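You operate a simulated robot arm through the tools that you are given. There is no shell and no other tool.

The job below is to be done with a simulated robot arm. You get a single attempt, and the scene is never put back.

TASK
Move the tied box to the raised shelf and tie the beige Millbrack box with 3 wraps.
Fine: open the box clamp to free the tied one; the Millbrack box, filled and lidded already, goes in the winder's cradle; clamp to HOLD, one crank notch a wrap, TIE lever, clamp to OPEN. Set down upright: beige pencil box.
Where things are to end (x, y in the base frame): beige pencil box within 60 mm of [1150, 490].

Only the result counts: the job must be done as asked and must still hold three seconds after the hand-in. Knocking over, shifting, dropping, spilling or breaking anything else fails it.

THE ROBOT
A 6-joint arm with a two-finger gripper, fixed in place. Base frame: the origin is at the foot of the arm, x ahead of it, y to its left, z up. Units: mm, degrees, N and s.
Its first joint turns from -166.0 to 166.0 degrees. Payload 2.45 kg.
Tool frame: the origin (TCP) lies between the finger pads and is the grasp point; the fingertips stand 20 mm ahead of it; z points along the fingers, y is the line along which they close. The gripper opens to 140 mm. The gripper's body begins 168 mm behind the TCP.
Orientation is that of the tool frame in the base frame, as a unit quaternion [w, x, y, z]. With the fingers straight down and closing along the base's y, the tool's x points along the base's -x, its y along +y and its z along -z.

THE INTERFACE
- The arm moves only by the tool servo_tool. Its argument "commands" is a list of rows, each a list of 3 entries, a list of its own where there are three numbers: the opening in per cent of the stroke, from 0 (shut) to 100 (fully open), then the shift along the tool's x, y, z in units of 20 mm (1.0 is 20 mm), then the turn, a rotation vector about the tool's x, y, z in units of 6 degrees (1.0 is 6 degrees). In form: [[grip, [x, y, z], [rx, ry, rz]], ...]. A call has 1 to 20 rows; each row shifts and turns the commanded pose from where the row before left it, along the tool's axes as they then stand. A call with a number of a shift or a turn outside -1 to 1 is refused whole. A row lasts 0.2 s, in which the tool goes at most 50 mm and 8.6 degrees; a call with a longer step from one row to the next is refused whole, and so is a gripper value outside its range. A pose out of reach is approached as far as the arm can. The call stops where the force on the tool passes 90 N (or 10 N more than at its start, if that is more) or the arm is blocked; 0.2 s more then pass. Each finger travels about 45 mm/s and halts on what it meets, pressing with about 42 N; the grip force reading is that of the motor and also rises with nothing between the fingers. The clock runs only during rows and for 0.2 s after the last one: add rows that do not move to give the fingers time. It gives the time, the measured TCP pose, the force on the tool (base axes), the opening and the grip force at its end, in the units of the frame above (readings bear some noise), with the torque about the TCP (base axes, N m) and any sound that the robot's microphone picked up.
- Cameras (640 x 400 px; columns grow to the right, rows downward): "scene" is fixed at [51, 649.7, 1469.8]; the picture's right is [-0.35, -0.94, 0.00], its down [-0.39, 0.15, -0.91] and it looks along [0.85, -0.31, -0.42] (base axes); focal length 341 px, centre (320, 200). "wrist" rides on the gripper at [78, 11, -209] in the tool frame; the picture's right is [-0.14, 0.99, 0.00], its down [-0.92, -0.13, -0.37] and it looks along [-0.37, -0.05, 0.93] (tool axes); focal length 280 px, centre (320, 200). There is no depth. A picture from a camera that has moved, and an enlarged one, comes with that camera's place and axes in the base frame and with its lens.
- camera(camera): a new picture of that camera. It takes no simulated time.
- enlarge(camera, box): a new picture of the part [left, top, right, bottom] of that camera's present view, enlarged. It takes no simulated time.
- sign_off(): hands the job in; it is judged then, once.

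Places have to be worked out from the pictures, the camera data and where the tool is seen. Open the gripper and draw the arm clear of the work before you hand the job in, unless the task says otherwise.

The tools are called after "Emit:" by a JSON object that holds its "name" and its "arguments". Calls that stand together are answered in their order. servo_tool: Moves the arm, as the interface text tells. Its arguments: {"type":"object","properties":{"commands":{"type":"array","items":{"type":"array"}}},"required":["commands"]} The other tools are called the same way: camera (camera) takes a picture; enlarge (camera, box) takes an enlarged picture of a part of a camera's view; sign_off () hands the job in.

At the start:

```text
clock: 0.0
ee_pos: [641.5, -219.4, 1269.2]
tool_rot: [0.0, 0.001, 1.0, 0.0]
contact_force: [1.0, 0.0, -0.3]
torque: [0.03, 0.01, 0.0]
gripper_width: 140.1
gripper_force: 0.0
```

scene: 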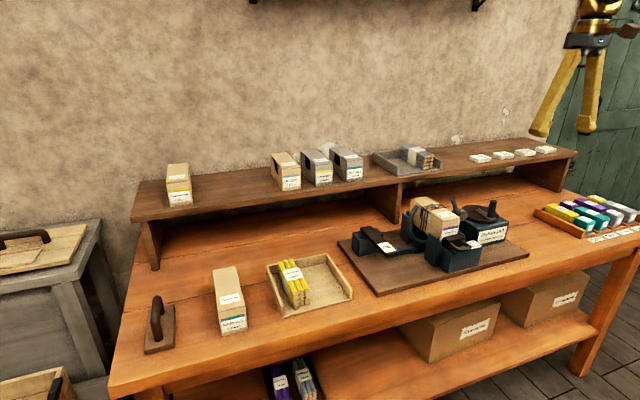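
wrist: 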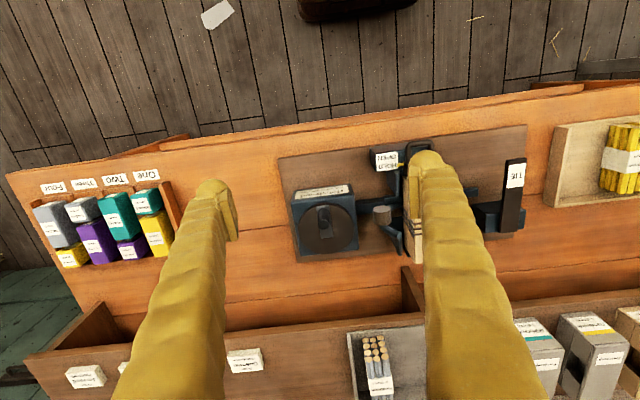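

I'll start by looking closer at the scene to identify the boxes, the winder and the shelf.

Emit:
{"name": "enlarge", "arguments": {"camera": "scene", "box": [330, 180, 530, 305]}}

Emit:
{"name": "enlarge", "arguments": {"camera": "scene", "box": [130, 140, 330, 265]}}

Emit:
{"name": "enlarge", "arguments": {"camera": "scene", "box": [130, 240, 370, 390]}}

Emit:
{"name": "enlarge", "arguments": {"camera": "wrist", "box": [270, 110, 550, 285]}}

Emit:
{"name": "enlarge", "arguments": {"camera": "scene", "box": [360, 130, 640, 305]}}

```text
3.20 times, centred on (430, 242) of scene
camera zoom: at [51.0, 649.7, 1469.8], right [-0.35, -0.94, 0.0], down [-0.39, 0.15, -0.91], along [0.85, -0.31, -0.42], focal length 1092 px, centre (-32, 64)
```

zoom: 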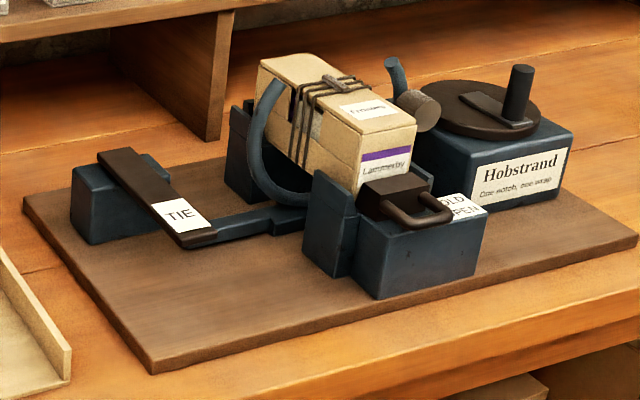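

```text
3.20 times, centred on (230, 202) of scene
camera zoom: at [51.0, 649.7, 1469.8], right [-0.35, -0.94, 0.0], down [-0.39, 0.15, -0.91], along [0.85, -0.31, -0.42], focal length 1092 px, centre (608, 192)
```

zoom: 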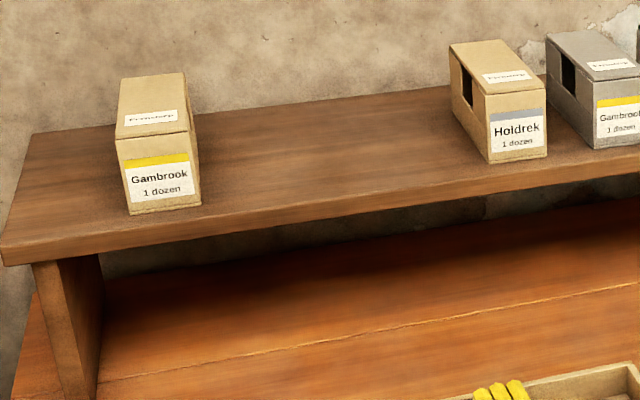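

```text
2.67 times, centred on (250, 315) of scene
camera zoom: at [51.0, 649.7, 1469.8], right [-0.35, -0.94, 0.0], down [-0.39, 0.15, -0.91], along [0.85, -0.31, -0.42], focal length 910 px, centre (507, -107)
```

zoom: 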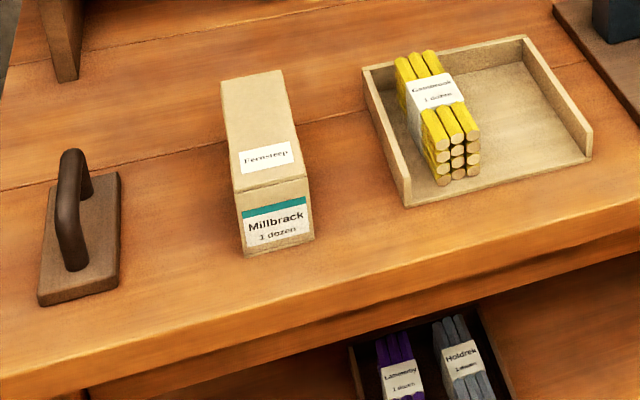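

```text
2.29 times, centred on (410, 198) of wrist
camera zoom: at [562.7, -209.3, 1478.2], right [0.14, 0.99, 0.0], down [0.92, -0.13, 0.37], along [0.37, -0.05, -0.93], focal length 641 px, centre (114, 206)
```

zoom: 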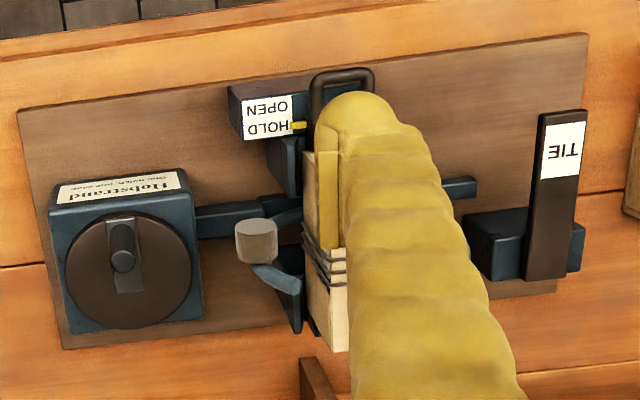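

```text
2.29 times, centred on (500, 218) of scene
camera zoom: at [51.0, 649.7, 1469.8], right [-0.35, -0.94, 0.0], down [-0.39, 0.15, -0.91], along [0.85, -0.31, -0.42], focal length 780 px, centre (-91, 160)
```

zoom: 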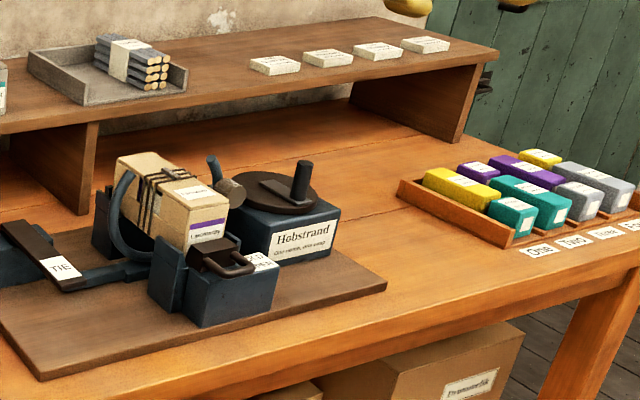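

The tied Lammerby box sits in the winder cradle; the Millbrack box is standing by itself on the bench left. From both views I judge the TIE label at about (785,170,922) and the clamped box around (842,-54). I'll move the hand above the winder for a top view.

Emit:
{"name": "servo_tool", "arguments": {"commands": [[100, [-1, 0.45, 0.0], [0, 0, 0]], [100, [-1, 0.45, 0.0], [0, 0, 0]], [100, [-1, 0.45, 0.0], [0, 0, 0]], [100, [-1, 0.45, 0.0], [0, 0, 0]], [100, [-1, 0.45, 0.0], [0, 0, 0]], [100, [-1, 0.45, 0.0], [0, 0, 0]], [100, [-1, 0.45, 0.0], [0, 0, 0]], [100, [-1, 0.45, 0.0], [0, 0, 0]], [100, [-1, 0.45, 0.0], [0, 0, 0]], [100, [-1, 0.45, 0.0], [0, 0, 0]], [100, [-1, 0.45, 0.0], [0, 0, 0]], [100, [-1, 0.45, 0.0], [0, 0, 0]], [100, [0, 0, 0], [0, 0, 0]]]}}

Emit:
{"name": "camera", "arguments": {"camera": "wrist"}}

Emit:
{"name": "camera", "arguments": {"camera": "scene"}}

```text
clock: 2.8
ee_pos: [884.3, -110.6, 1269.0]
tool_rot: [0.001, 0.0, 1.0, 0.0]
contact_force: [0.8, 0.1, -0.2]
torque: [0.01, 0.01, 0.0]
gripper_width: 140.0
gripper_force: 0.1
```

```text
taken
camera wrist: at [804.5, -100.8, 1479.0], right [0.14, 0.99, 0.0], down [0.92, -0.13, 0.37], along [0.37, -0.05, -0.93], focal length 280 px, centre (320, 200)
```

wrist: 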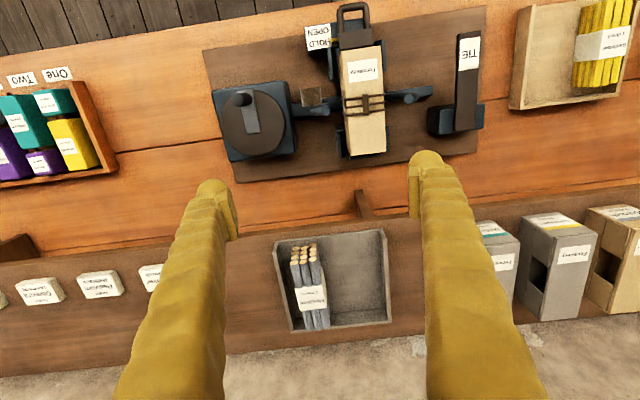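

```text
taken
```

scene: 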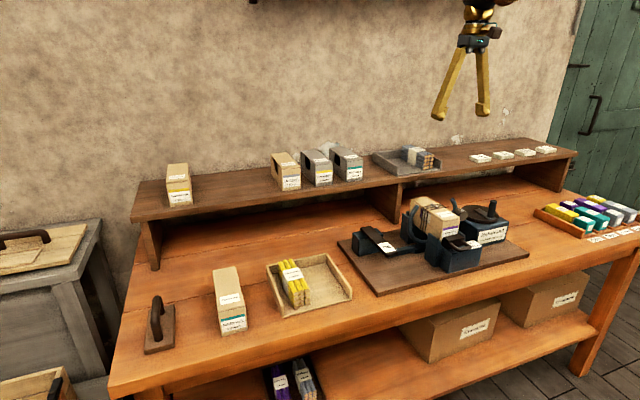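

The winder is now well visible from above. I'll enlarge it to read the parts' geometry.

Emit:
{"name": "enlarge", "arguments": {"camera": "wrist", "box": [200, 0, 500, 188]}}

Emit:
{"name": "enlarge", "arguments": {"camera": "wrist", "box": [290, 0, 440, 94]}}

Emit:
{"name": "enlarge", "arguments": {"camera": "wrist", "box": [290, 80, 490, 205]}}

Emit:
{"name": "enlarge", "arguments": {"camera": "scene", "box": [395, 185, 475, 235]}}

Emit:
{"name": "enlarge", "arguments": {"camera": "scene", "box": [420, 215, 500, 275]}}

```text
2.13 times, centred on (350, 94) of wrist
camera zoom: at [804.5, -100.8, 1479.0], right [0.14, 0.99, 0.0], down [0.92, -0.13, 0.37], along [0.37, -0.05, -0.93], focal length 597 px, centre (256, 426)
```

zoom: 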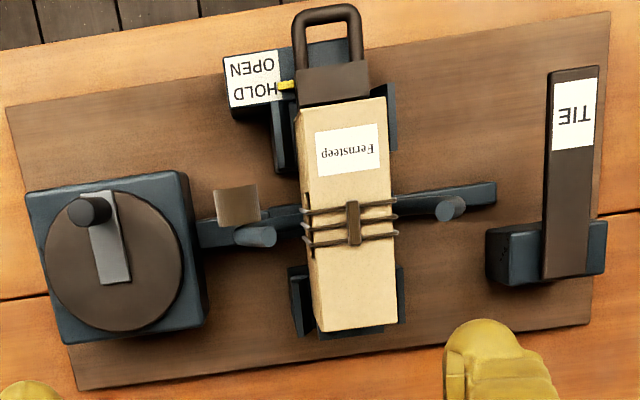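

```text
4.26 times, centred on (365, 47) of wrist
camera zoom: at [804.5, -100.8, 1479.0], right [0.14, 0.99, 0.0], down [0.92, -0.13, 0.37], along [0.37, -0.05, -0.93], focal length 1193 px, centre (128, 851)
```

zoom: 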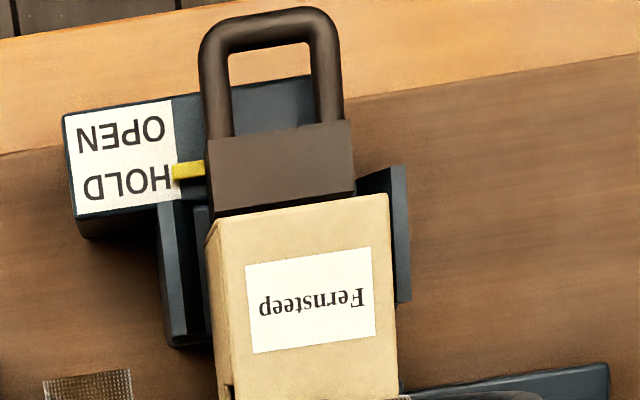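

```text
3.20 times, centred on (390, 142) of wrist
camera zoom: at [804.5, -100.8, 1479.0], right [0.14, 0.99, 0.0], down [0.92, -0.13, 0.37], along [0.37, -0.05, -0.93], focal length 897 px, centre (96, 384)
```

zoom: 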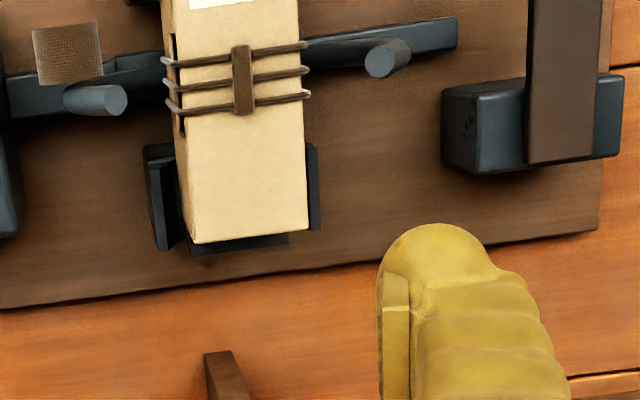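

```text
8.00 times, centred on (435, 210) of scene
camera zoom: at [51.0, 649.7, 1469.8], right [-0.35, -0.94, 0.0], down [-0.39, 0.15, -0.91], along [0.85, -0.31, -0.42], focal length 2731 px, centre (-600, 120)
```

zoom: 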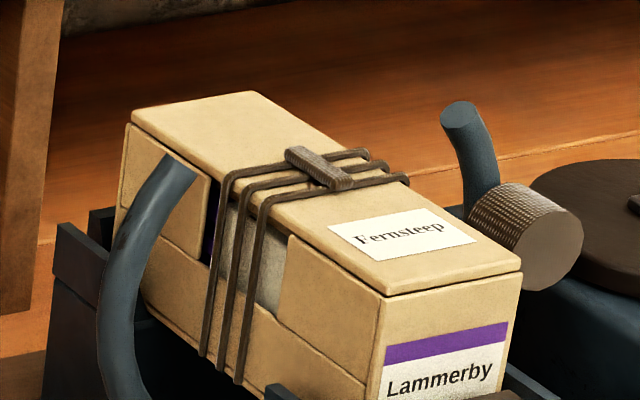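

```text
6.67 times, centred on (460, 245) of scene
camera zoom: at [51.0, 649.7, 1469.8], right [-0.35, -0.94, 0.0], down [-0.39, 0.15, -0.91], along [0.85, -0.31, -0.42], focal length 2276 px, centre (-613, -100)
```

zoom: 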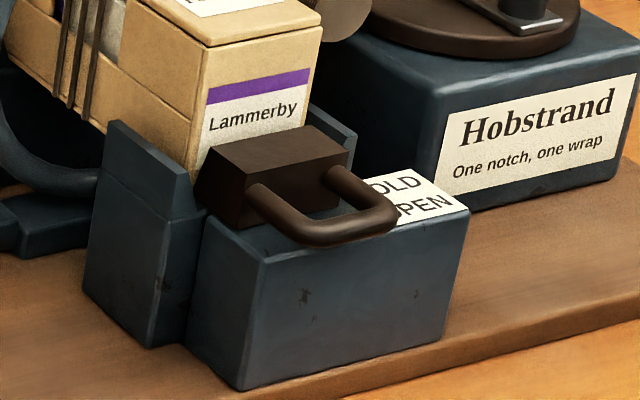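

The boxes and winder are aligned with the base axes: clamped box about 65 × 168 mm, centre near (842,-29), top at z≈988; ring ends at (841,40) and (841,-97), z≈1009. Now I'll move the camera over to the Millbrack box and left side of the shelf.

Emit:
{"name": "servo_tool", "arguments": {"commands": [[100, [0.45, 1, 0], [0, 0, 0]], [100, [0.45, 1, 0], [0, 0, 0]], [100, [0.45, 1, 0], [0, 0, 0]], [100, [0.45, 1, 0], [0, 0, 0]], [100, [0.45, 1, 0], [0, 0, 0]], [100, [0.45, 1, 0], [0, 0, 0]], [100, [0.45, 1, 0], [0, 0, 0]], [100, [0.45, 1, 0], [0, 0, 0]], [100, [0.45, 1, 0], [0, 0, 0]], [100, [0.45, 1, 0], [0, 0, 0]], [100, [0.45, 1, 0], [0, 0, 0]], [100, [0.45, 1, 0], [0, 0, 0]], [100, [0.45, 1, 0], [0, 0, 0]], [100, [0, 1, 0], [0, 0, 0]], [100, [0, 1, 0], [0, 0, 0]], [100, [0, 1, 0], [0, 0, 0]], [100, [0, 1, 0], [0, 0, 0]], [100, [0, 1, 0], [0, 0, 0]], [100, [0, 1, 0], [0, 0, 0]], [100, [0, 1, 0], [0, 0, 0]]]}}

Emit:
{"name": "servo_tool", "arguments": {"commands": [[100, [0, 1, 0], [0, 0, 0]], [100, [0, 1, 0], [0, 0, 0]], [100, [0, 1, 0], [0, 0, 0]], [100, [0, 1, 0], [0, 0, 0]], [100, [0, 1, 0], [0, 0, 0]], [100, [0, 1, 0], [0, 0, 0]], [100, [0, 1, 0], [0, 0, 0]], [100, [0, 1, 0], [0, 0, 0]], [100, [0, 0, 0], [0, 0, 0]]]}}

Emit:
{"name": "camera", "arguments": {"camera": "wrist"}}

```text
clock: 7.0
ee_pos: [764.5, 288.3, 1269.6]
tool_rot: [0.0, 0.0, 1.0, 0.0]
contact_force: [0.1, 0.2, -0.6]
torque: [0.01, 0.01, 0.02]
gripper_width: 140.0
gripper_force: 0.1
```

```text
clock: 9.0
ee_pos: [764.8, 448.7, 1268.2]
tool_rot: [-0.001, 0.0, 1.0, 0.0]
contact_force: [0.3, 0.5, -0.7]
torque: [0.01, -0.02, 0.02]
gripper_width: 139.9
gripper_force: 0.1
```

```text
taken
camera wrist: at [685.3, 459.3, 1477.7], right [0.14, 0.99, 0.0], down [0.92, -0.13, 0.37], along [0.37, -0.05, -0.93], focal length 280 px, centre (320, 200)
```

wrist: 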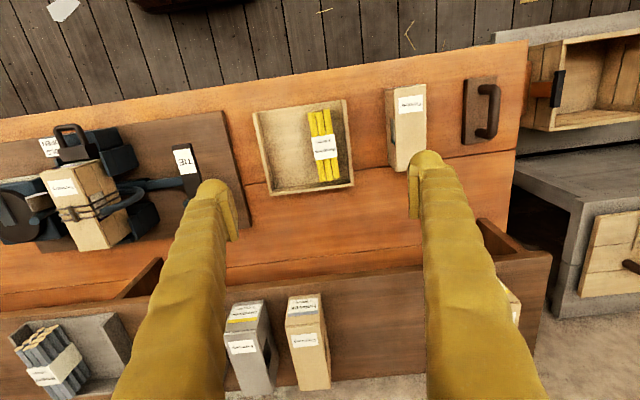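

The Millbrack box is visible by the right fingertip; I'll enlarge it and the shelf area to triangulate with the scene camera.

Emit:
{"name": "enlarge", "arguments": {"camera": "wrist", "box": [360, 50, 520, 150]}}

Emit:
{"name": "enlarge", "arguments": {"camera": "wrist", "box": [220, 230, 560, 400]}}

Emit:
{"name": "enlarge", "arguments": {"camera": "scene", "box": [195, 255, 275, 345]}}

Emit:
{"name": "enlarge", "arguments": {"camera": "scene", "box": [140, 140, 310, 246]}}

Emit:
{"name": "enlarge", "arguments": {"camera": "wrist", "box": [0, 110, 220, 270]}}

```text
4.00 times, centred on (440, 100) of wrist
camera zoom: at [685.3, 459.3, 1477.7], right [0.14, 0.99, 0.0], down [0.92, -0.13, 0.37], along [0.37, -0.05, -0.93], focal length 1122 px, centre (-160, 600)
```

zoom: 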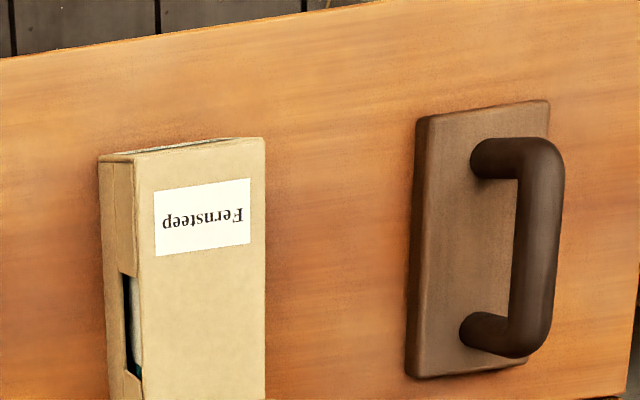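

```text
1.88 times, centred on (390, 315) of wrist
camera zoom: at [685.3, 459.3, 1477.7], right [0.14, 0.99, 0.0], down [0.92, -0.13, 0.37], along [0.37, -0.05, -0.93], focal length 528 px, centre (188, -16)
```

zoom: 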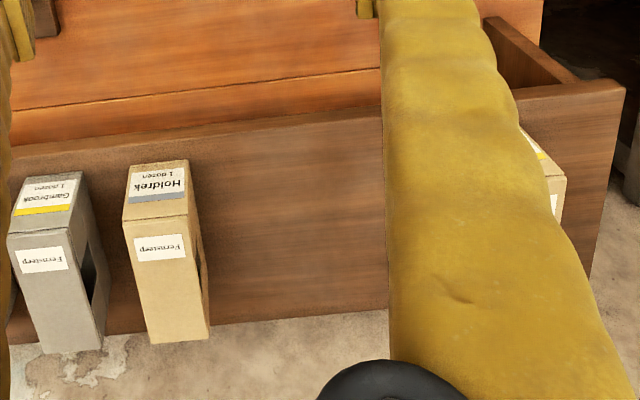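

```text
4.44 times, centred on (235, 300) of scene
camera zoom: at [51.0, 649.7, 1469.8], right [-0.35, -0.94, 0.0], down [-0.39, 0.15, -0.91], along [0.85, -0.31, -0.42], focal length 1517 px, centre (698, -244)
```

zoom: 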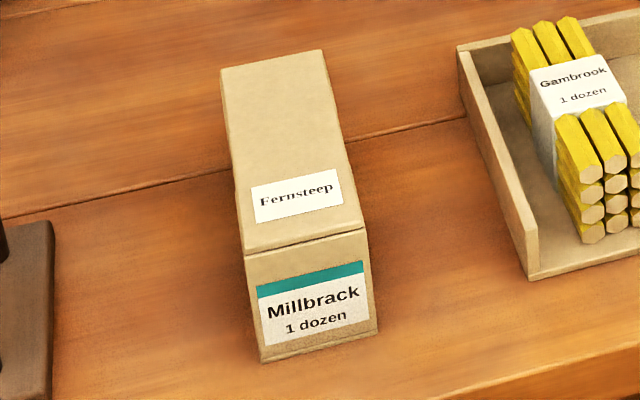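

```text
3.76 times, centred on (225, 193) of scene
camera zoom: at [51.0, 649.7, 1469.8], right [-0.35, -0.94, 0.0], down [-0.39, 0.15, -0.91], along [0.85, -0.31, -0.42], focal length 1285 px, centre (678, 226)
```

zoom: 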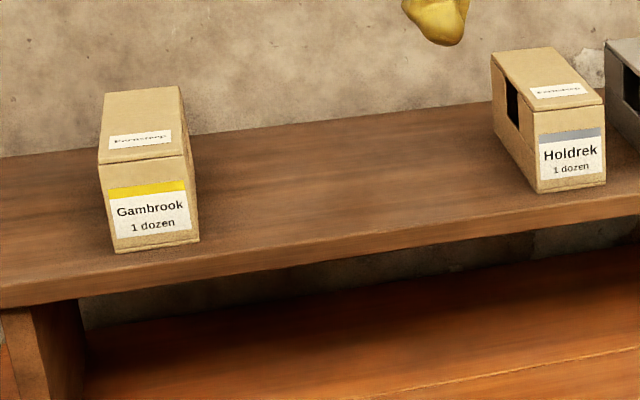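

```text
2.50 times, centred on (110, 190) of wrist
camera zoom: at [685.3, 459.3, 1477.7], right [0.14, 0.99, 0.0], down [0.92, -0.13, 0.37], along [0.37, -0.05, -0.93], focal length 701 px, centre (845, 225)
```

zoom: 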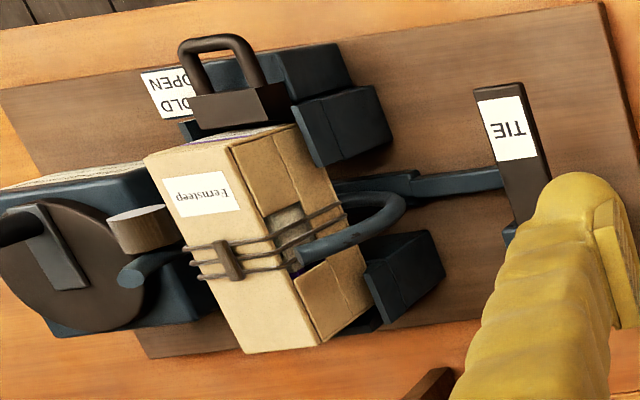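

Millbrack box: near end x≈708, y 602–665, top z≈898, centre ≈(792,634), aligned with x; bench ≈820. Shelf top ≈1020, front edge x≈1020; target gap between Holdrek (y≤408) and Gambrook (y≥693) is free. Now I test reach in free air with the tool tilted forward 60°.

Emit:
{"name": "servo_tool", "arguments": {"commands": [[60, [0, 0, 0], [0, -1, 0]], [60, [0, 0, 0], [0, -1, 0]], [60, [0, 0, 0], [0, -1, 0]], [60, [0, 0, 0], [0, -1, 0]], [60, [0, 0, 0], [0, -1, 0]], [60, [0, 0, 0], [0, -1, 0]], [60, [0, 0, 0], [0, -1, 0]], [60, [0, 0, 0], [0, -1, 0]], [60, [0, 0, 0], [0, -1, 0]], [60, [0, 0, 0], [0, -1, 0]], [60, [0, 0, 0], [0, 0, 0]]]}}

Emit:
{"name": "camera", "arguments": {"camera": "wrist"}}

Emit:
{"name": "camera", "arguments": {"camera": "scene"}}

```text
clock: 11.4
ee_pos: [763.2, 450.0, 1268.8]
tool_rot: [0.5, 0.0, 0.866, 0.0]
contact_force: [-0.1, -0.8, 0.1]
torque: [0.03, 0.03, -0.04]
gripper_width: 84.3
gripper_force: 0.1
```

```text
taken
camera wrist: at [543.1, 458.8, 1306.0], right [0.07, 0.99, 0.12], down [0.14, -0.13, 0.98], along [0.99, -0.05, -0.15], focal length 280 px, centre (320, 200)
```

wrist: 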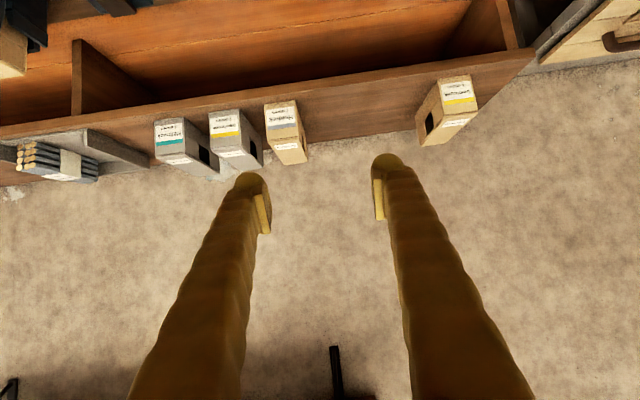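

```text
taken
```

scene: 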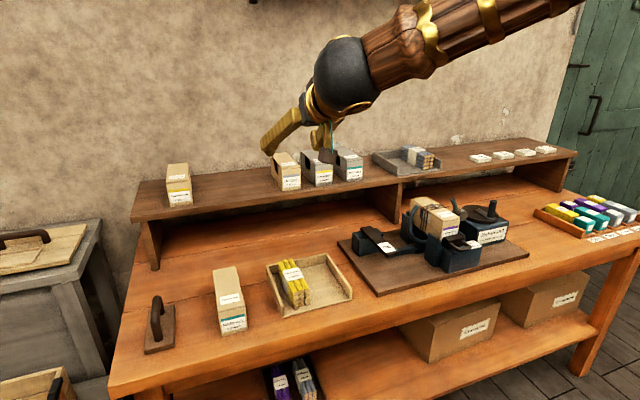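

Tilting works. Now I test the reach towards the shelf spot at a safe height (about (1110,500,1150)).

Emit:
{"name": "servo_tool", "arguments": {"commands": [[60, [-0.2, 0.14, 1], [0, 0, 0]], [60, [-0.2, 0.14, 1], [0, 0, 0]], [60, [-0.2, 0.14, 1], [0, 0, 0]], [60, [-0.2, 0.14, 1], [0, 0, 0]], [60, [-0.2, 0.14, 1], [0, 0, 0]], [60, [-0.2, 0.14, 1], [0, 0, 0]], [60, [-0.2, 0.14, 1], [0, 0, 0]], [60, [-0.2, 0.14, 1], [0, 0, 0]], [60, [-0.2, 0.14, 1], [0, 0, 0]], [60, [-0.2, 0.14, 1], [0, 0, 0]], [60, [-0.2, 0.14, 1], [0, 0, 0]], [60, [-0.2, 0.14, 1], [0, 0, 0]], [60, [-0.2, 0.14, 1], [0, 0, 0]], [60, [-0.2, 0.14, 1], [0, 0, 0]], [60, [-0.2, 0.14, 1], [0, 0, 0]], [60, [-0.2, 0.14, 1], [0, 0, 0]], [60, [-0.2, 0.14, 1], [0, 0, 0]], [60, [-0.2, 0.14, 1], [0, 0, 0]], [60, [0, 0, 0], [0, 0, 0]]]}}

Emit:
{"name": "camera", "arguments": {"camera": "wrist"}}

Emit:
{"name": "camera", "arguments": {"camera": "scene"}}

```text
clock: 15.4
ee_pos: [1111.7, 500.4, 1150.9]
tool_rot: [0.5, 0.0, 0.866, 0.0]
contact_force: [-0.5, 0.3, -0.3]
torque: [0.0, 0.02, -0.04]
gripper_width: 84.2
gripper_force: 0.1
```

```text
taken
camera wrist: at [891.1, 510.4, 1188.1], right [0.07, 0.99, 0.12], down [0.14, -0.13, 0.98], along [0.99, -0.05, -0.15], focal length 280 px, centre (320, 200)
```

wrist: 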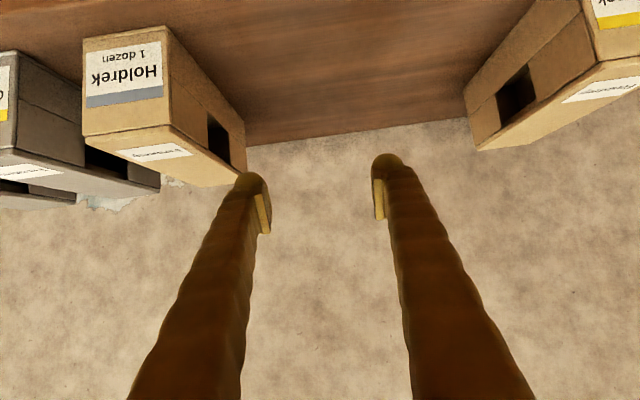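

```text
taken
```

scene: 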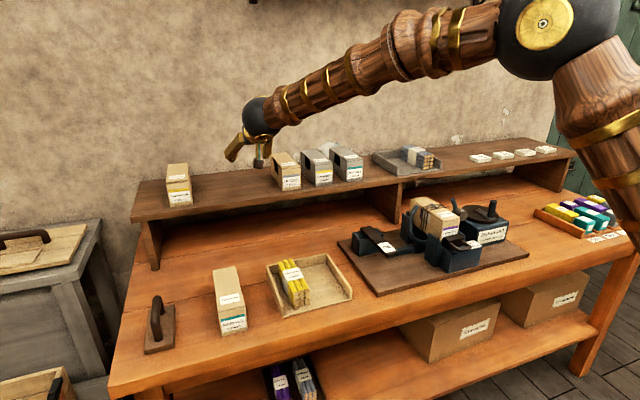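

The arm reaches there exactly. I test the real set-down height and slightly further in.

Emit:
{"name": "servo_tool", "arguments": {"commands": [[60, [0.65, 0, 0.8], [0, 0, 0]], [60, [0.65, 0, 0.8], [0, 0, 0]], [60, [0.65, 0, 0.8], [0, 0, 0]], [60, [0.65, 0, 0.8], [0, 0, 0]], [60, [0, 0, 0], [0, 0, 0]]]}}

Emit:
{"name": "camera", "arguments": {"camera": "scene"}}

Emit:
{"name": "camera", "arguments": {"camera": "wrist"}}

```text
clock: 16.6
ee_pos: [1142.7, 498.3, 1074.7]
tool_rot: [0.499, 0.0, 0.867, 0.0]
contact_force: [-0.5, 0.2, 0.7]
torque: [-0.03, 0.01, 0.03]
gripper_width: 84.1
gripper_force: 0.1
```

```text
taken
```

scene: 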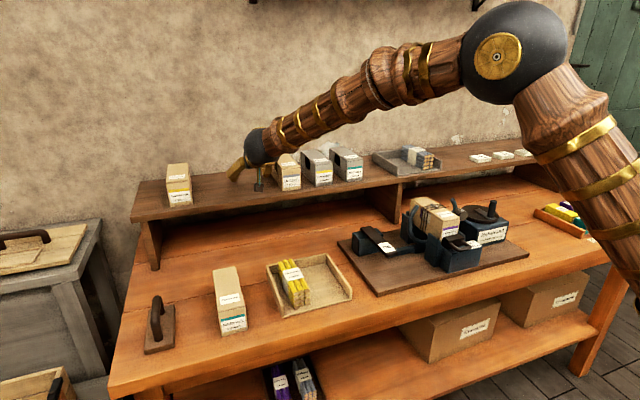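

```text
taken
camera wrist: at [920.2, 509.2, 1111.5], right [0.07, 0.99, 0.12], down [0.14, -0.13, 0.98], along [0.99, -0.05, -0.15], focal length 280 px, centre (320, 200)
```

wrist: 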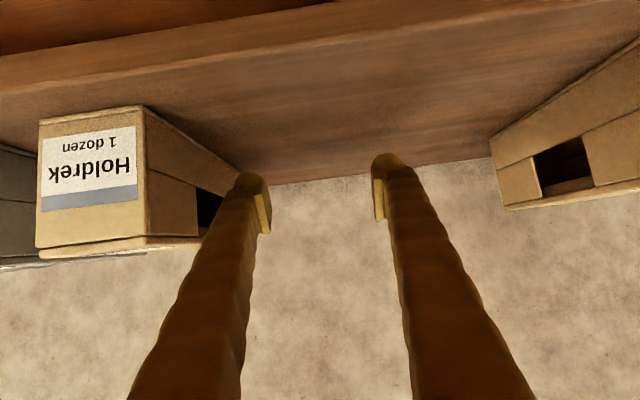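

Reach is confirmed for the shelf spot with a 60° tilt. I'll retract the same way and return the tool toward the winder for a close look at the clamp and lever.

Emit:
{"name": "servo_tool", "arguments": {"commands": [[60, [-0.65, 0, -0.8], [0, 0, 0]], [60, [-0.65, 0, -0.8], [0, 0, 0]], [60, [-0.65, 0, -0.8], [0, 0, 0]], [60, [-0.65, 0, -0.8], [0, 0, 0]], [60, [-0.4, 0, -1], [0, 0, 0]], [60, [-0.4, 0, -1], [0, 0, 0]], [60, [-0.4, 0, -1], [0, 0, 0]], [60, [0, -0.5, -1], [0, 0, 0]], [60, [0, -0.5, -1], [0, 0, 0]], [60, [0, -0.5, -1], [0, 0, 0]], [60, [0, -0.5, -1], [0, 0, 0]], [60, [0, -0.5, -1], [0, 0, 0]], [60, [0, -0.5, -1], [0, 0, 0]], [60, [0, -0.5, -1], [0, 0, 0]], [60, [0, -0.5, -1], [0, 0, 0]], [60, [0, -1, -1], [0, 0, 0]], [60, [0, -1, -1], [0, 0, 0]], [60, [0, -1, -1], [0, 0, 0]], [60, [0, -1, -1], [0, 0, 0]], [60, [0, -1, -1], [0, 0, 0]]]}}

Emit:
{"name": "camera", "arguments": {"camera": "scene"}}

```text
clock: 20.8
ee_pos: [846.8, 320.5, 1332.2]
tool_rot: [0.499, -0.001, 0.866, 0.001]
contact_force: [0.4, 0.5, -0.6]
torque: [-0.02, -0.04, -0.02]
gripper_width: 84.2
gripper_force: 0.1
```

```text
taken
```

scene: 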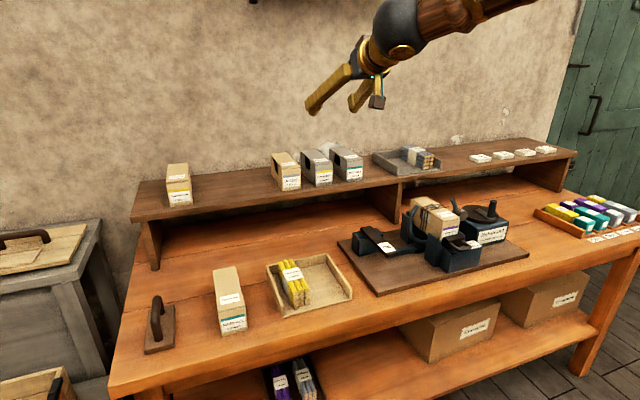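

Rotating the tool back to vertical while moving towards the winder.

Emit:
{"name": "servo_tool", "arguments": {"commands": [[60, [0, -1, 0], [0, 1, 0]], [60, [0, -1, 0], [0, 1, 0]], [60, [0, -1, 0], [0, 1, 0]], [60, [0, -1, 0], [0, 1, 0]], [60, [0, -1, 0], [0, 1, 0]], [60, [0, -1, 0], [0, 1, 0]], [60, [0, -1, 0], [0, 1, 0]], [60, [0, -1, 0], [0, 1, 0]], [60, [0, -1, 0], [0, 1, 0]], [60, [0, -1, 0], [0, 1, 0]], [60, [0.3, -1, 1], [0, 0, 0]], [60, [0.3, -1, 1], [0, 0, 0]], [60, [0.3, -1, 1], [0, 0, 0]], [60, [0.3, -1, 1], [0, 0, 0]], [60, [0.3, -1, 1], [0, 0, 0]], [60, [0.3, -1, 1], [0, 0, 0]], [60, [0.3, 0, 1], [0, 0, 0]], [60, [0.3, 0, 1], [0, 0, 0]], [60, [0, 0, 1], [0, 0, 0]], [60, [0, 0, 0], [0, 0, 0]]]}}

Emit:
{"name": "camera", "arguments": {"camera": "wrist"}}

```text
clock: 25.0
ee_pos: [798.6, -1.6, 1150.7]
tool_rot: [0.0, 0.0, 1.0, 0.0]
contact_force: [-0.2, 0.2, 0.6]
torque: [-0.01, 0.02, -0.03]
gripper_width: 84.2
gripper_force: 0.1
```

```text
taken
camera wrist: at [719.5, 8.6, 1360.2], right [0.14, 0.99, 0.0], down [0.92, -0.13, 0.37], along [0.37, -0.05, -0.93], focal length 280 px, centre (320, 200)
```

wrist: 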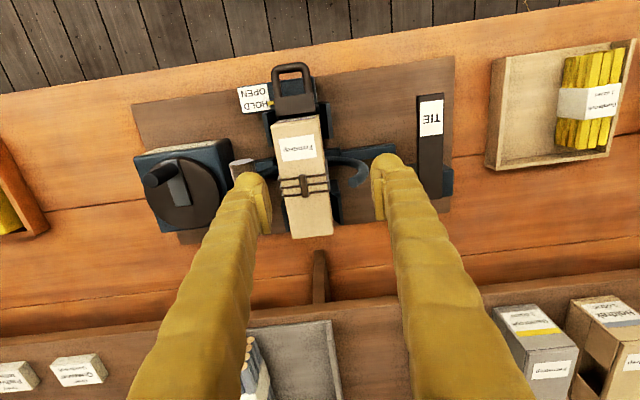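

Emit:
{"name": "enlarge", "arguments": {"camera": "wrist", "box": [220, 45, 350, 126]}}

Emit:
{"name": "enlarge", "arguments": {"camera": "wrist", "box": [120, 130, 270, 240]}}

Emit:
{"name": "enlarge", "arguments": {"camera": "wrist", "box": [330, 80, 480, 220]}}

Emit:
{"name": "enlarge", "arguments": {"camera": "scene", "box": [345, 215, 415, 270]}}

Emit:
{"name": "enlarge", "arguments": {"camera": "scene", "box": [450, 190, 520, 250]}}

```text
4.92 times, centred on (285, 86) of wrist
camera zoom: at [719.5, 8.6, 1360.2], right [0.14, 0.99, 0.0], down [0.92, -0.13, 0.37], along [0.37, -0.05, -0.93], focal length 1380 px, centre (492, 764)
```

zoom: 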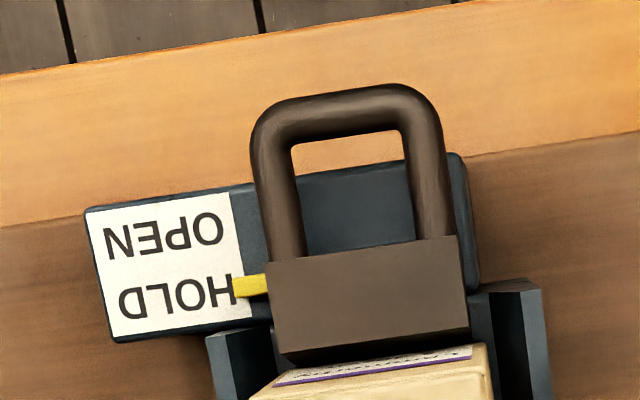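

```text
3.64 times, centred on (195, 185) of wrist
camera zoom: at [719.5, 8.6, 1360.2], right [0.14, 0.99, 0.0], down [0.92, -0.13, 0.37], along [0.37, -0.05, -0.93], focal length 1020 px, centre (774, 254)
```

zoom: 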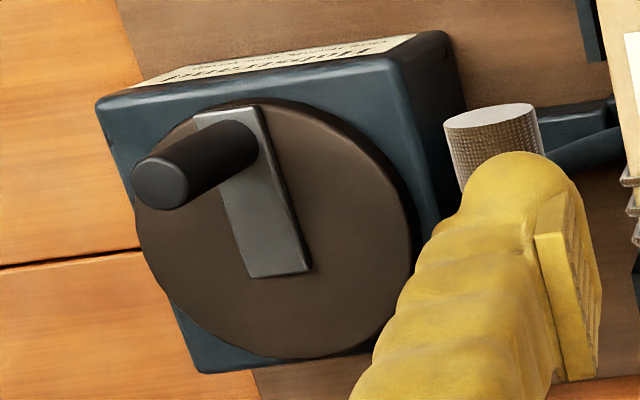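

```text
2.86 times, centred on (405, 150) of wrist
camera zoom: at [719.5, 8.6, 1360.2], right [0.14, 0.99, 0.0], down [0.92, -0.13, 0.37], along [0.37, -0.05, -0.93], focal length 801 px, centre (77, 343)
```

zoom: 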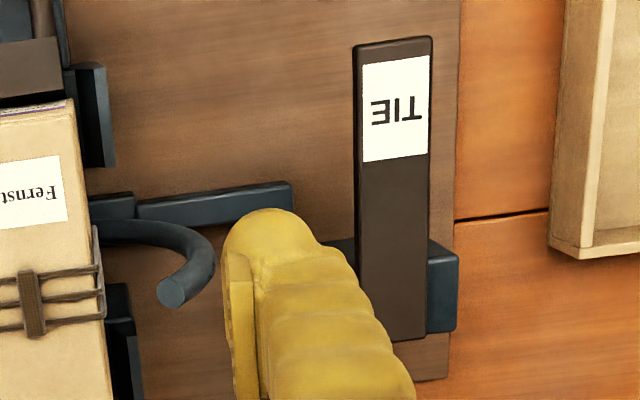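

```text
7.27 times, centred on (380, 242) of scene
camera zoom: at [51.0, 649.7, 1469.8], right [-0.35, -0.94, 0.0], down [-0.39, 0.15, -0.91], along [0.85, -0.31, -0.42], focal length 2483 px, centre (-116, -109)
```

zoom: 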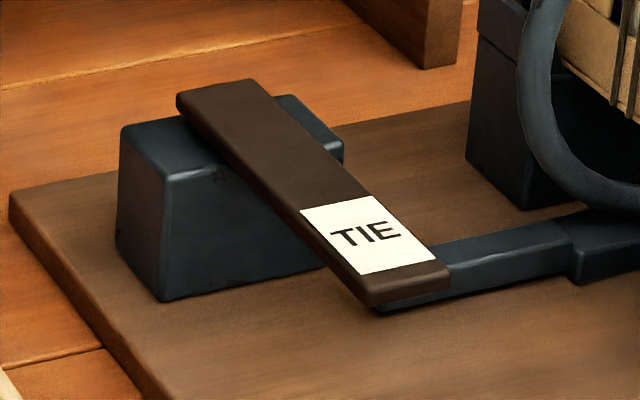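

```text
6.67 times, centred on (485, 220) of scene
camera zoom: at [51.0, 649.7, 1469.8], right [-0.35, -0.94, 0.0], down [-0.39, 0.15, -0.91], along [0.85, -0.31, -0.42], focal length 2276 px, centre (-780, 67)
```

zoom: 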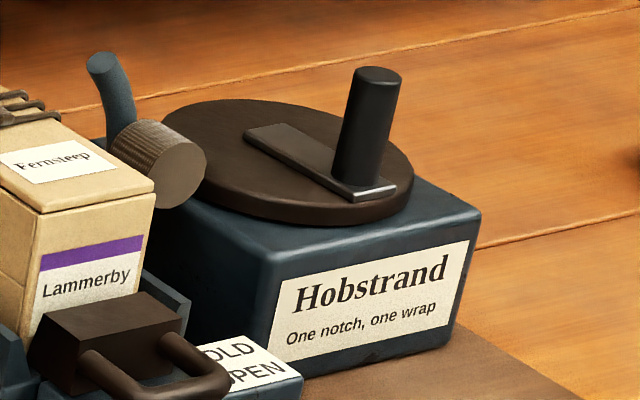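

I've located: clamp handle bar at about (689,-27,929), handle outer y from -58 to -2, housing top z≈908, HOLD→OPEN travel ≈18-20 mm toward -x; knob at (805,-235) top z≈994, disc centre (848,-234.5); TIE lever end (753..,155–191, z≈916). Now I hover just above the clamp handle to verify alignment.

Emit:
{"name": "servo_tool", "arguments": {"commands": [[60, [0.97, -0.29, 0], [0, 0, 0]], [60, [0.97, -0.29, 0], [0, 0, 0]], [60, [0.97, -0.29, 0], [0, 0, 0]], [60, [0.97, -0.29, 0], [0, 0, 0]], [60, [0.97, -0.29, 0], [0, 0, 0]], [60, [0, 0, 1], [0, 0, 0]], [60, [0, 0, 1], [0, 0, 0]], [60, [0, 0, 1], [0, 0, 0]], [60, [0, 0, 1], [0, 0, 0]], [60, [0, 0, 1], [0, 0, 0]], [60, [0, 0, 1], [0, 0, 0]], [60, [0, 0, 1], [0, 0, 0]], [60, [0, 0, 1], [0, 0, 0]], [60, [0, 0, 1], [0, 0, 0]], [60, [0, 0, 0.5], [0, 0, 0]], [60, [0, 0, 0], [0, 0, 0]]]}}

Emit:
{"name": "camera", "arguments": {"camera": "wrist"}}

Emit:
{"name": "enlarge", "arguments": {"camera": "scene", "box": [400, 190, 520, 280]}}

```text
clock: 28.4
ee_pos: [703.0, -31.0, 960.9]
tool_rot: [0.001, 0.0, 1.0, 0.001]
contact_force: [-0.5, -0.1, -0.1]
torque: [-0.01, 0.01, -0.01]
gripper_width: 84.0
gripper_force: 0.0
```

```text
taken
camera wrist: at [623.4, -20.6, 1170.4], right [0.14, 0.99, 0.0], down [0.92, -0.13, 0.37], along [0.37, -0.05, -0.93], focal length 280 px, centre (320, 200)
```

wrist: 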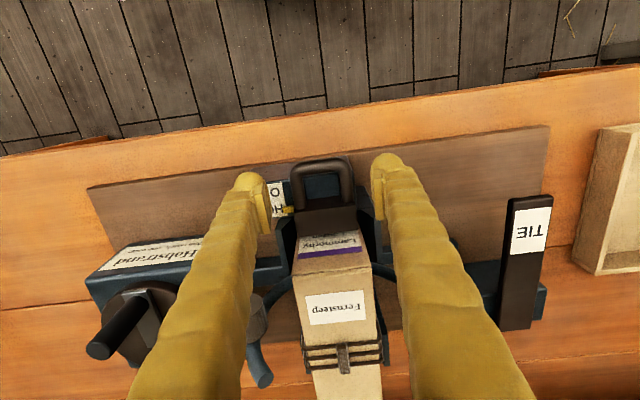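

```text
4.44 times, centred on (460, 235) of scene
camera zoom: at [51.0, 649.7, 1469.8], right [-0.35, -0.94, 0.0], down [-0.39, 0.15, -0.91], along [0.85, -0.31, -0.42], focal length 1517 px, centre (-302, 44)
```

zoom: 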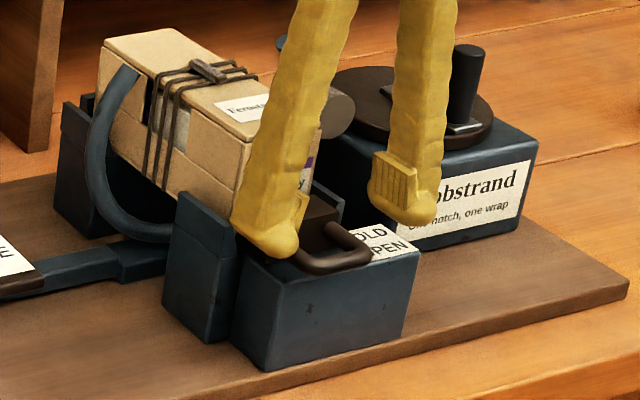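

Handle is centred between the fingers. I descend to z≈937 and close on the handle's legs.

Emit:
{"name": "servo_tool", "arguments": {"commands": [[60, [0, 0, 0.6], [0, 0, 0]], [60, [0, 0, 0.6], [0, 0, 0]], [60, [0, 0, 0], [0, 0, 0]]]}}

Emit:
{"name": "enlarge", "arguments": {"camera": "wrist", "box": [220, 120, 420, 245]}}

Emit:
{"name": "enlarge", "arguments": {"camera": "scene", "box": [420, 200, 500, 275]}}

```text
clock: 29.2
ee_pos: [703.2, -29.7, 936.9]
tool_rot: [0.0, -0.001, 1.0, 0.0]
contact_force: [0.7, 0.3, 0.6]
torque: [-0.01, 0.0, -0.01]
gripper_width: 83.9
gripper_force: 0.0
```

```text
3.20 times, centred on (320, 182) of wrist
camera zoom: at [623.6, -19.5, 1146.6], right [0.14, 0.99, 0.0], down [0.92, -0.13, 0.37], along [0.36, -0.05, -0.93], focal length 897 px, centre (320, 256)
```

zoom: 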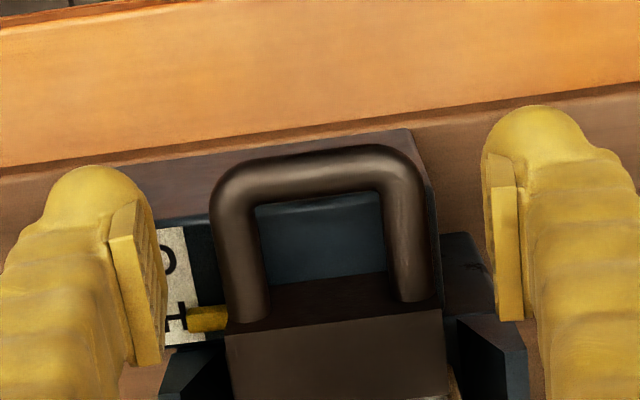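

```text
5.33 times, centred on (460, 238) of scene
camera zoom: at [51.0, 649.7, 1469.8], right [-0.35, -0.94, 0.0], down [-0.39, 0.15, -0.91], along [0.85, -0.31, -0.42], focal length 1821 px, centre (-427, 0)
```

zoom: 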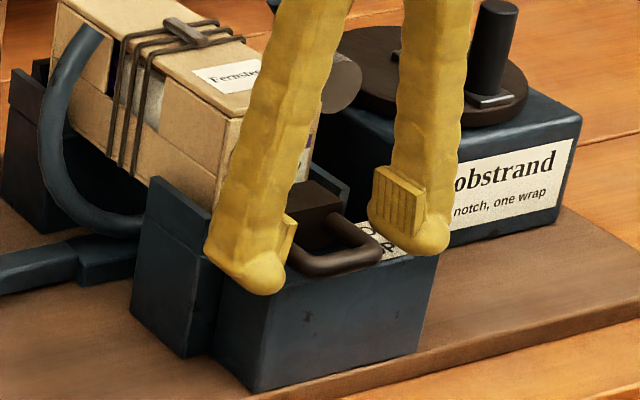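

Alignment is good; closing on the handle.

Emit:
{"name": "servo_tool", "arguments": {"commands": [[20, [0, 0, 0], [0, 0, 0]], [20, [0, 0, 0], [0, 0, 0]], [20, [0, 0, 0], [0, 0, 0]], [20, [0, 0, 0], [0, 0, 0]], [20, [0, 0, 0], [0, 0, 0]]]}}

Emit:
{"name": "enlarge", "arguments": {"camera": "wrist", "box": [220, 120, 420, 245]}}

```text
clock: 30.4
ee_pos: [702.0, -30.5, 935.7]
tool_rot: [0.0, -0.001, 1.0, 0.001]
contact_force: [0.1, -4.6, -0.9]
torque: [-0.06, 0.03, 0.41]
gripper_width: 54.4
gripper_force: 44.5
```

```text
3.20 times, centred on (320, 182) of wrist
camera zoom: at [623.6, -19.6, 1146.7], right [0.14, 0.99, 0.0], down [0.92, -0.13, 0.37], along [0.36, -0.05, -0.93], focal length 897 px, centre (320, 256)
```

zoom: 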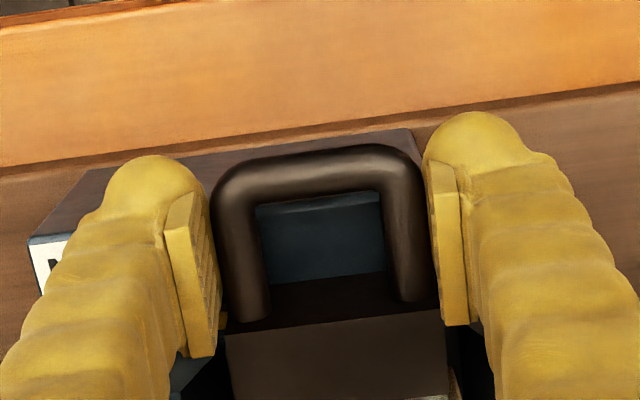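

Gripped at 54 mm with 44 N. Now I pull the clamp toward -x (OPEN) about 20 mm in small steps.

Emit:
{"name": "servo_tool", "arguments": {"commands": [[20, [0.25, 0, 0], [0, 0, 0]], [20, [0.25, 0, 0], [0, 0, 0]], [20, [0.25, 0, 0], [0, 0, 0]], [20, [0.25, 0, 0], [0, 0, 0]], [20, [0, 0, 0], [0, 0, 0]]]}}

Emit:
{"name": "camera", "arguments": {"camera": "wrist"}}

Emit:
{"name": "enlarge", "arguments": {"camera": "scene", "box": [420, 200, 500, 275]}}

```text
clock: 31.6
ee_pos: [683.9, -29.8, 938.1]
tool_rot: [0.0, 0.0, 1.0, 0.0]
contact_force: [23.6, 15.0, -11.3]
torque: [0.09, -0.29, 0.35]
gripper_width: 54.6
gripper_force: 45.1
```

```text
taken
camera wrist: at [604.0, -19.8, 1147.1], right [0.14, 0.99, 0.0], down [0.92, -0.13, 0.37], along [0.37, -0.05, -0.93], focal length 280 px, centre (320, 200)
```

wrist: 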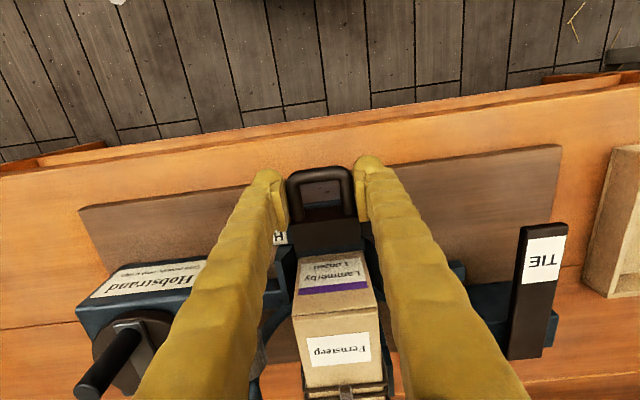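

```text
5.33 times, centred on (460, 238) of scene
camera zoom: at [51.0, 649.7, 1469.8], right [-0.35, -0.94, 0.0], down [-0.39, 0.15, -0.91], along [0.85, -0.31, -0.42], focal length 1821 px, centre (-427, 0)
```

zoom: 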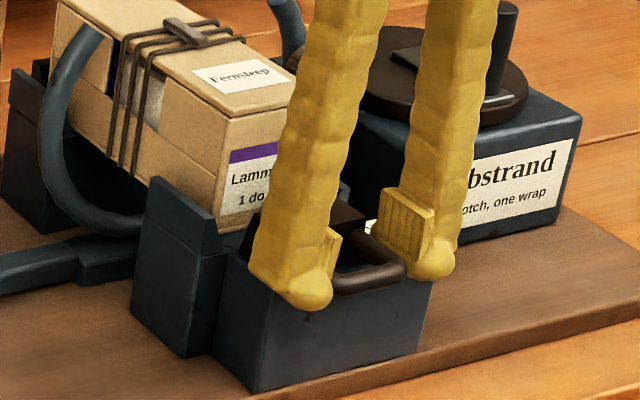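

The slider moved with the hand, force 24 N. I'll check where the pointer stands before pulling further.

Emit:
{"name": "enlarge", "arguments": {"camera": "wrist", "box": [250, 150, 390, 250]}}

Emit:
{"name": "servo_tool", "arguments": {"commands": [[20, [0.15, 0, 0], [0, 0, 0]], [20, [0, 0, 0], [0, 0, 0]]]}}

Emit:
{"name": "enlarge", "arguments": {"camera": "wrist", "box": [250, 150, 390, 250]}}

```text
4.00 times, centred on (320, 200) of wrist
camera zoom: at [604.0, -19.8, 1147.1], right [0.14, 0.99, 0.0], down [0.92, -0.13, 0.37], along [0.37, -0.05, -0.93], focal length 1122 px, centre (320, 200)
```

zoom: 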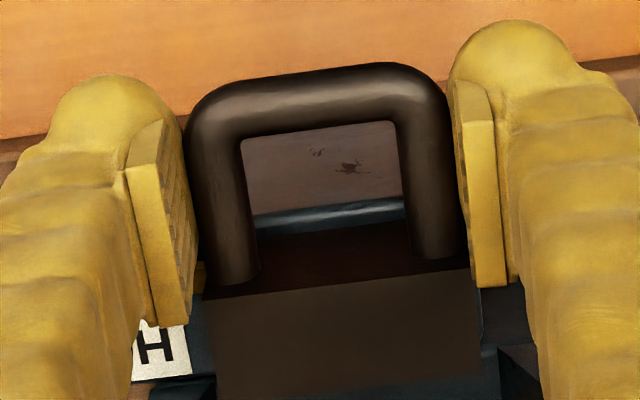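

```text
clock: 32.2
ee_pos: [681.6, -30.1, 939.0]
tool_rot: [0.0, 0.0, 1.0, 0.0]
contact_force: [27.0, 30.6, 15.4]
torque: [0.46, -0.48, 0.2]
gripper_width: 54.4
gripper_force: 45.2
```

```text
4.00 times, centred on (320, 200) of wrist
camera zoom: at [600.7, -19.9, 1147.9], right [0.14, 0.99, 0.0], down [0.92, -0.13, 0.37], along [0.37, -0.05, -0.93], focal length 1122 px, centre (320, 200)
```

zoom: 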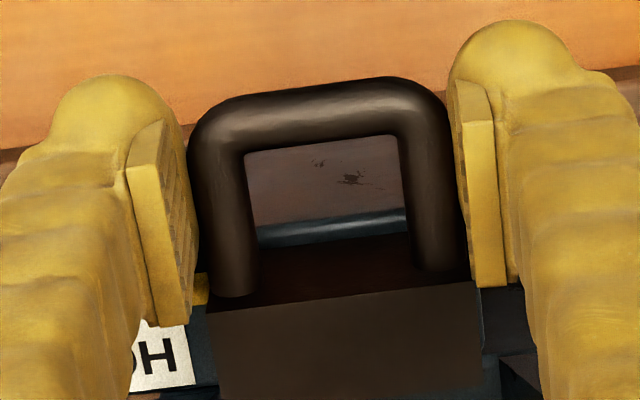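

The handle stopped moving and the fingers began to slip, so the slider is at its end stop. I release and look at the pointer.

Emit:
{"name": "servo_tool", "arguments": {"commands": [[60, [0, 0, 0], [0, 0, 0]], [60, [0, 0, 0], [0, 0, 0]], [60, [0, 0, 0], [0, 0, 0]], [60, [0, 0, -1], [0, 0, 0]], [60, [0, 0, -1], [0, 0, 0]], [60, [0, 0, -1], [0, 0, 0]], [60, [0, 0, -1], [0, 0, 0]], [60, [0, 0, -1], [0, 0, 0]], [60, [0, 0, -1], [0, 0, 0]], [60, [0, 0, -1], [0, 0, 0]], [60, [0, 0, 0], [0, 0, 0]]]}}

Emit:
{"name": "enlarge", "arguments": {"camera": "wrist", "box": [230, 100, 430, 250]}}

Emit:
{"name": "enlarge", "arguments": {"camera": "scene", "box": [420, 200, 500, 275]}}

```text
clock: 34.6
ee_pos: [679.4, -30.5, 1076.5]
tool_rot: [0.0, 0.001, 1.0, 0.0]
contact_force: [0.3, 1.1, 0.4]
torque: [-0.01, 0.03, 0.0]
gripper_width: 83.9
gripper_force: 0.1
```

```text
2.67 times, centred on (330, 175) of wrist
camera zoom: at [600.2, -20.2, 1286.5], right [0.14, 0.99, 0.0], down [0.92, -0.13, 0.37], along [0.37, -0.05, -0.93], focal length 748 px, centre (293, 267)
```

zoom: 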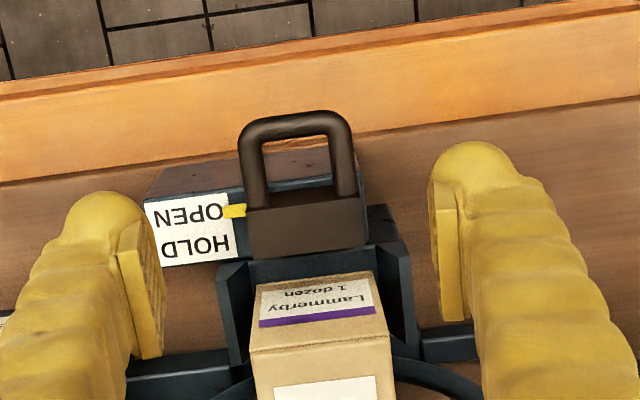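

```text
5.33 times, centred on (460, 238) of scene
camera zoom: at [51.0, 649.7, 1469.8], right [-0.35, -0.94, 0.0], down [-0.39, 0.15, -0.91], along [0.85, -0.31, -0.42], focal length 1821 px, centre (-427, 0)
```

zoom: 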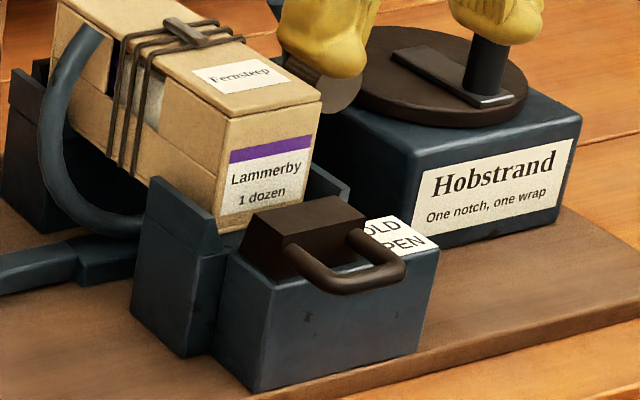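

Pointer now stands at OPEN and the box is free. I tilt the tool 60° forward here and line up behind the box, gripper opened to ~80 mm.

Emit:
{"name": "servo_tool", "arguments": {"commands": [[57, [0, 0, 0], [0, -1, 0]], [57, [0, 0, 0], [0, -1, 0]], [57, [0, 0, 0], [0, -1, 0]], [57, [0, 0, 0], [0, -1, 0]], [57, [0, 0, 0], [0, -1, 0]], [57, [0, 0, 0], [0, -1, 0]], [57, [0, 0, 0], [0, -1, 0]], [57, [0, 0, 0], [0, -1, 0]], [57, [0, 0, 0], [0, -1, 0]], [57, [0, 0, 0], [0, -1, 0]], [57, [0.71, 0.02, 0.737], [0, 0, 0]], [57, [0.71, 0.02, 0.737], [0, 0, 0]], [57, [0.71, 0.01, 0.737], [0, 0, 0]], [57, [0, 0, 0], [0, 0, 0]]]}}

Emit:
{"name": "camera", "arguments": {"camera": "wrist"}}

Emit:
{"name": "camera", "arguments": {"camera": "scene"}}

```text
clock: 37.6
ee_pos: [684.4, 9.3, 1024.0]
tool_rot: [0.437, -0.019, 0.898, 0.052]
contact_force: [0.6, -1.2, -0.2]
torque: [0.0, -0.04, 0.0]
gripper_width: 79.7
gripper_force: 0.1
out of reach, approached as far as the arm can: row 8, 9, 10, 11
```

```text
taken
camera wrist: at [470.5, -2.7, 1092.3], right [0.0, 0.98, 0.18], down [0.29, -0.18, 0.94], along [0.96, 0.05, -0.29], focal length 280 px, centre (320, 200)
```

wrist: 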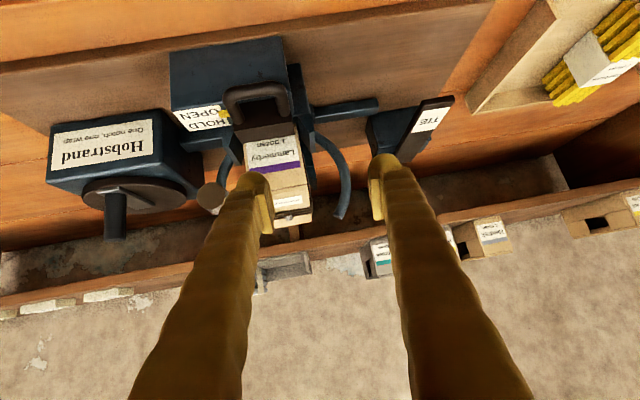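

```text
taken
```

scene: 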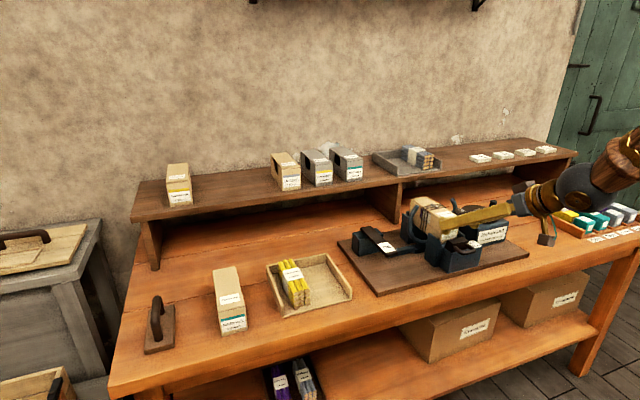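

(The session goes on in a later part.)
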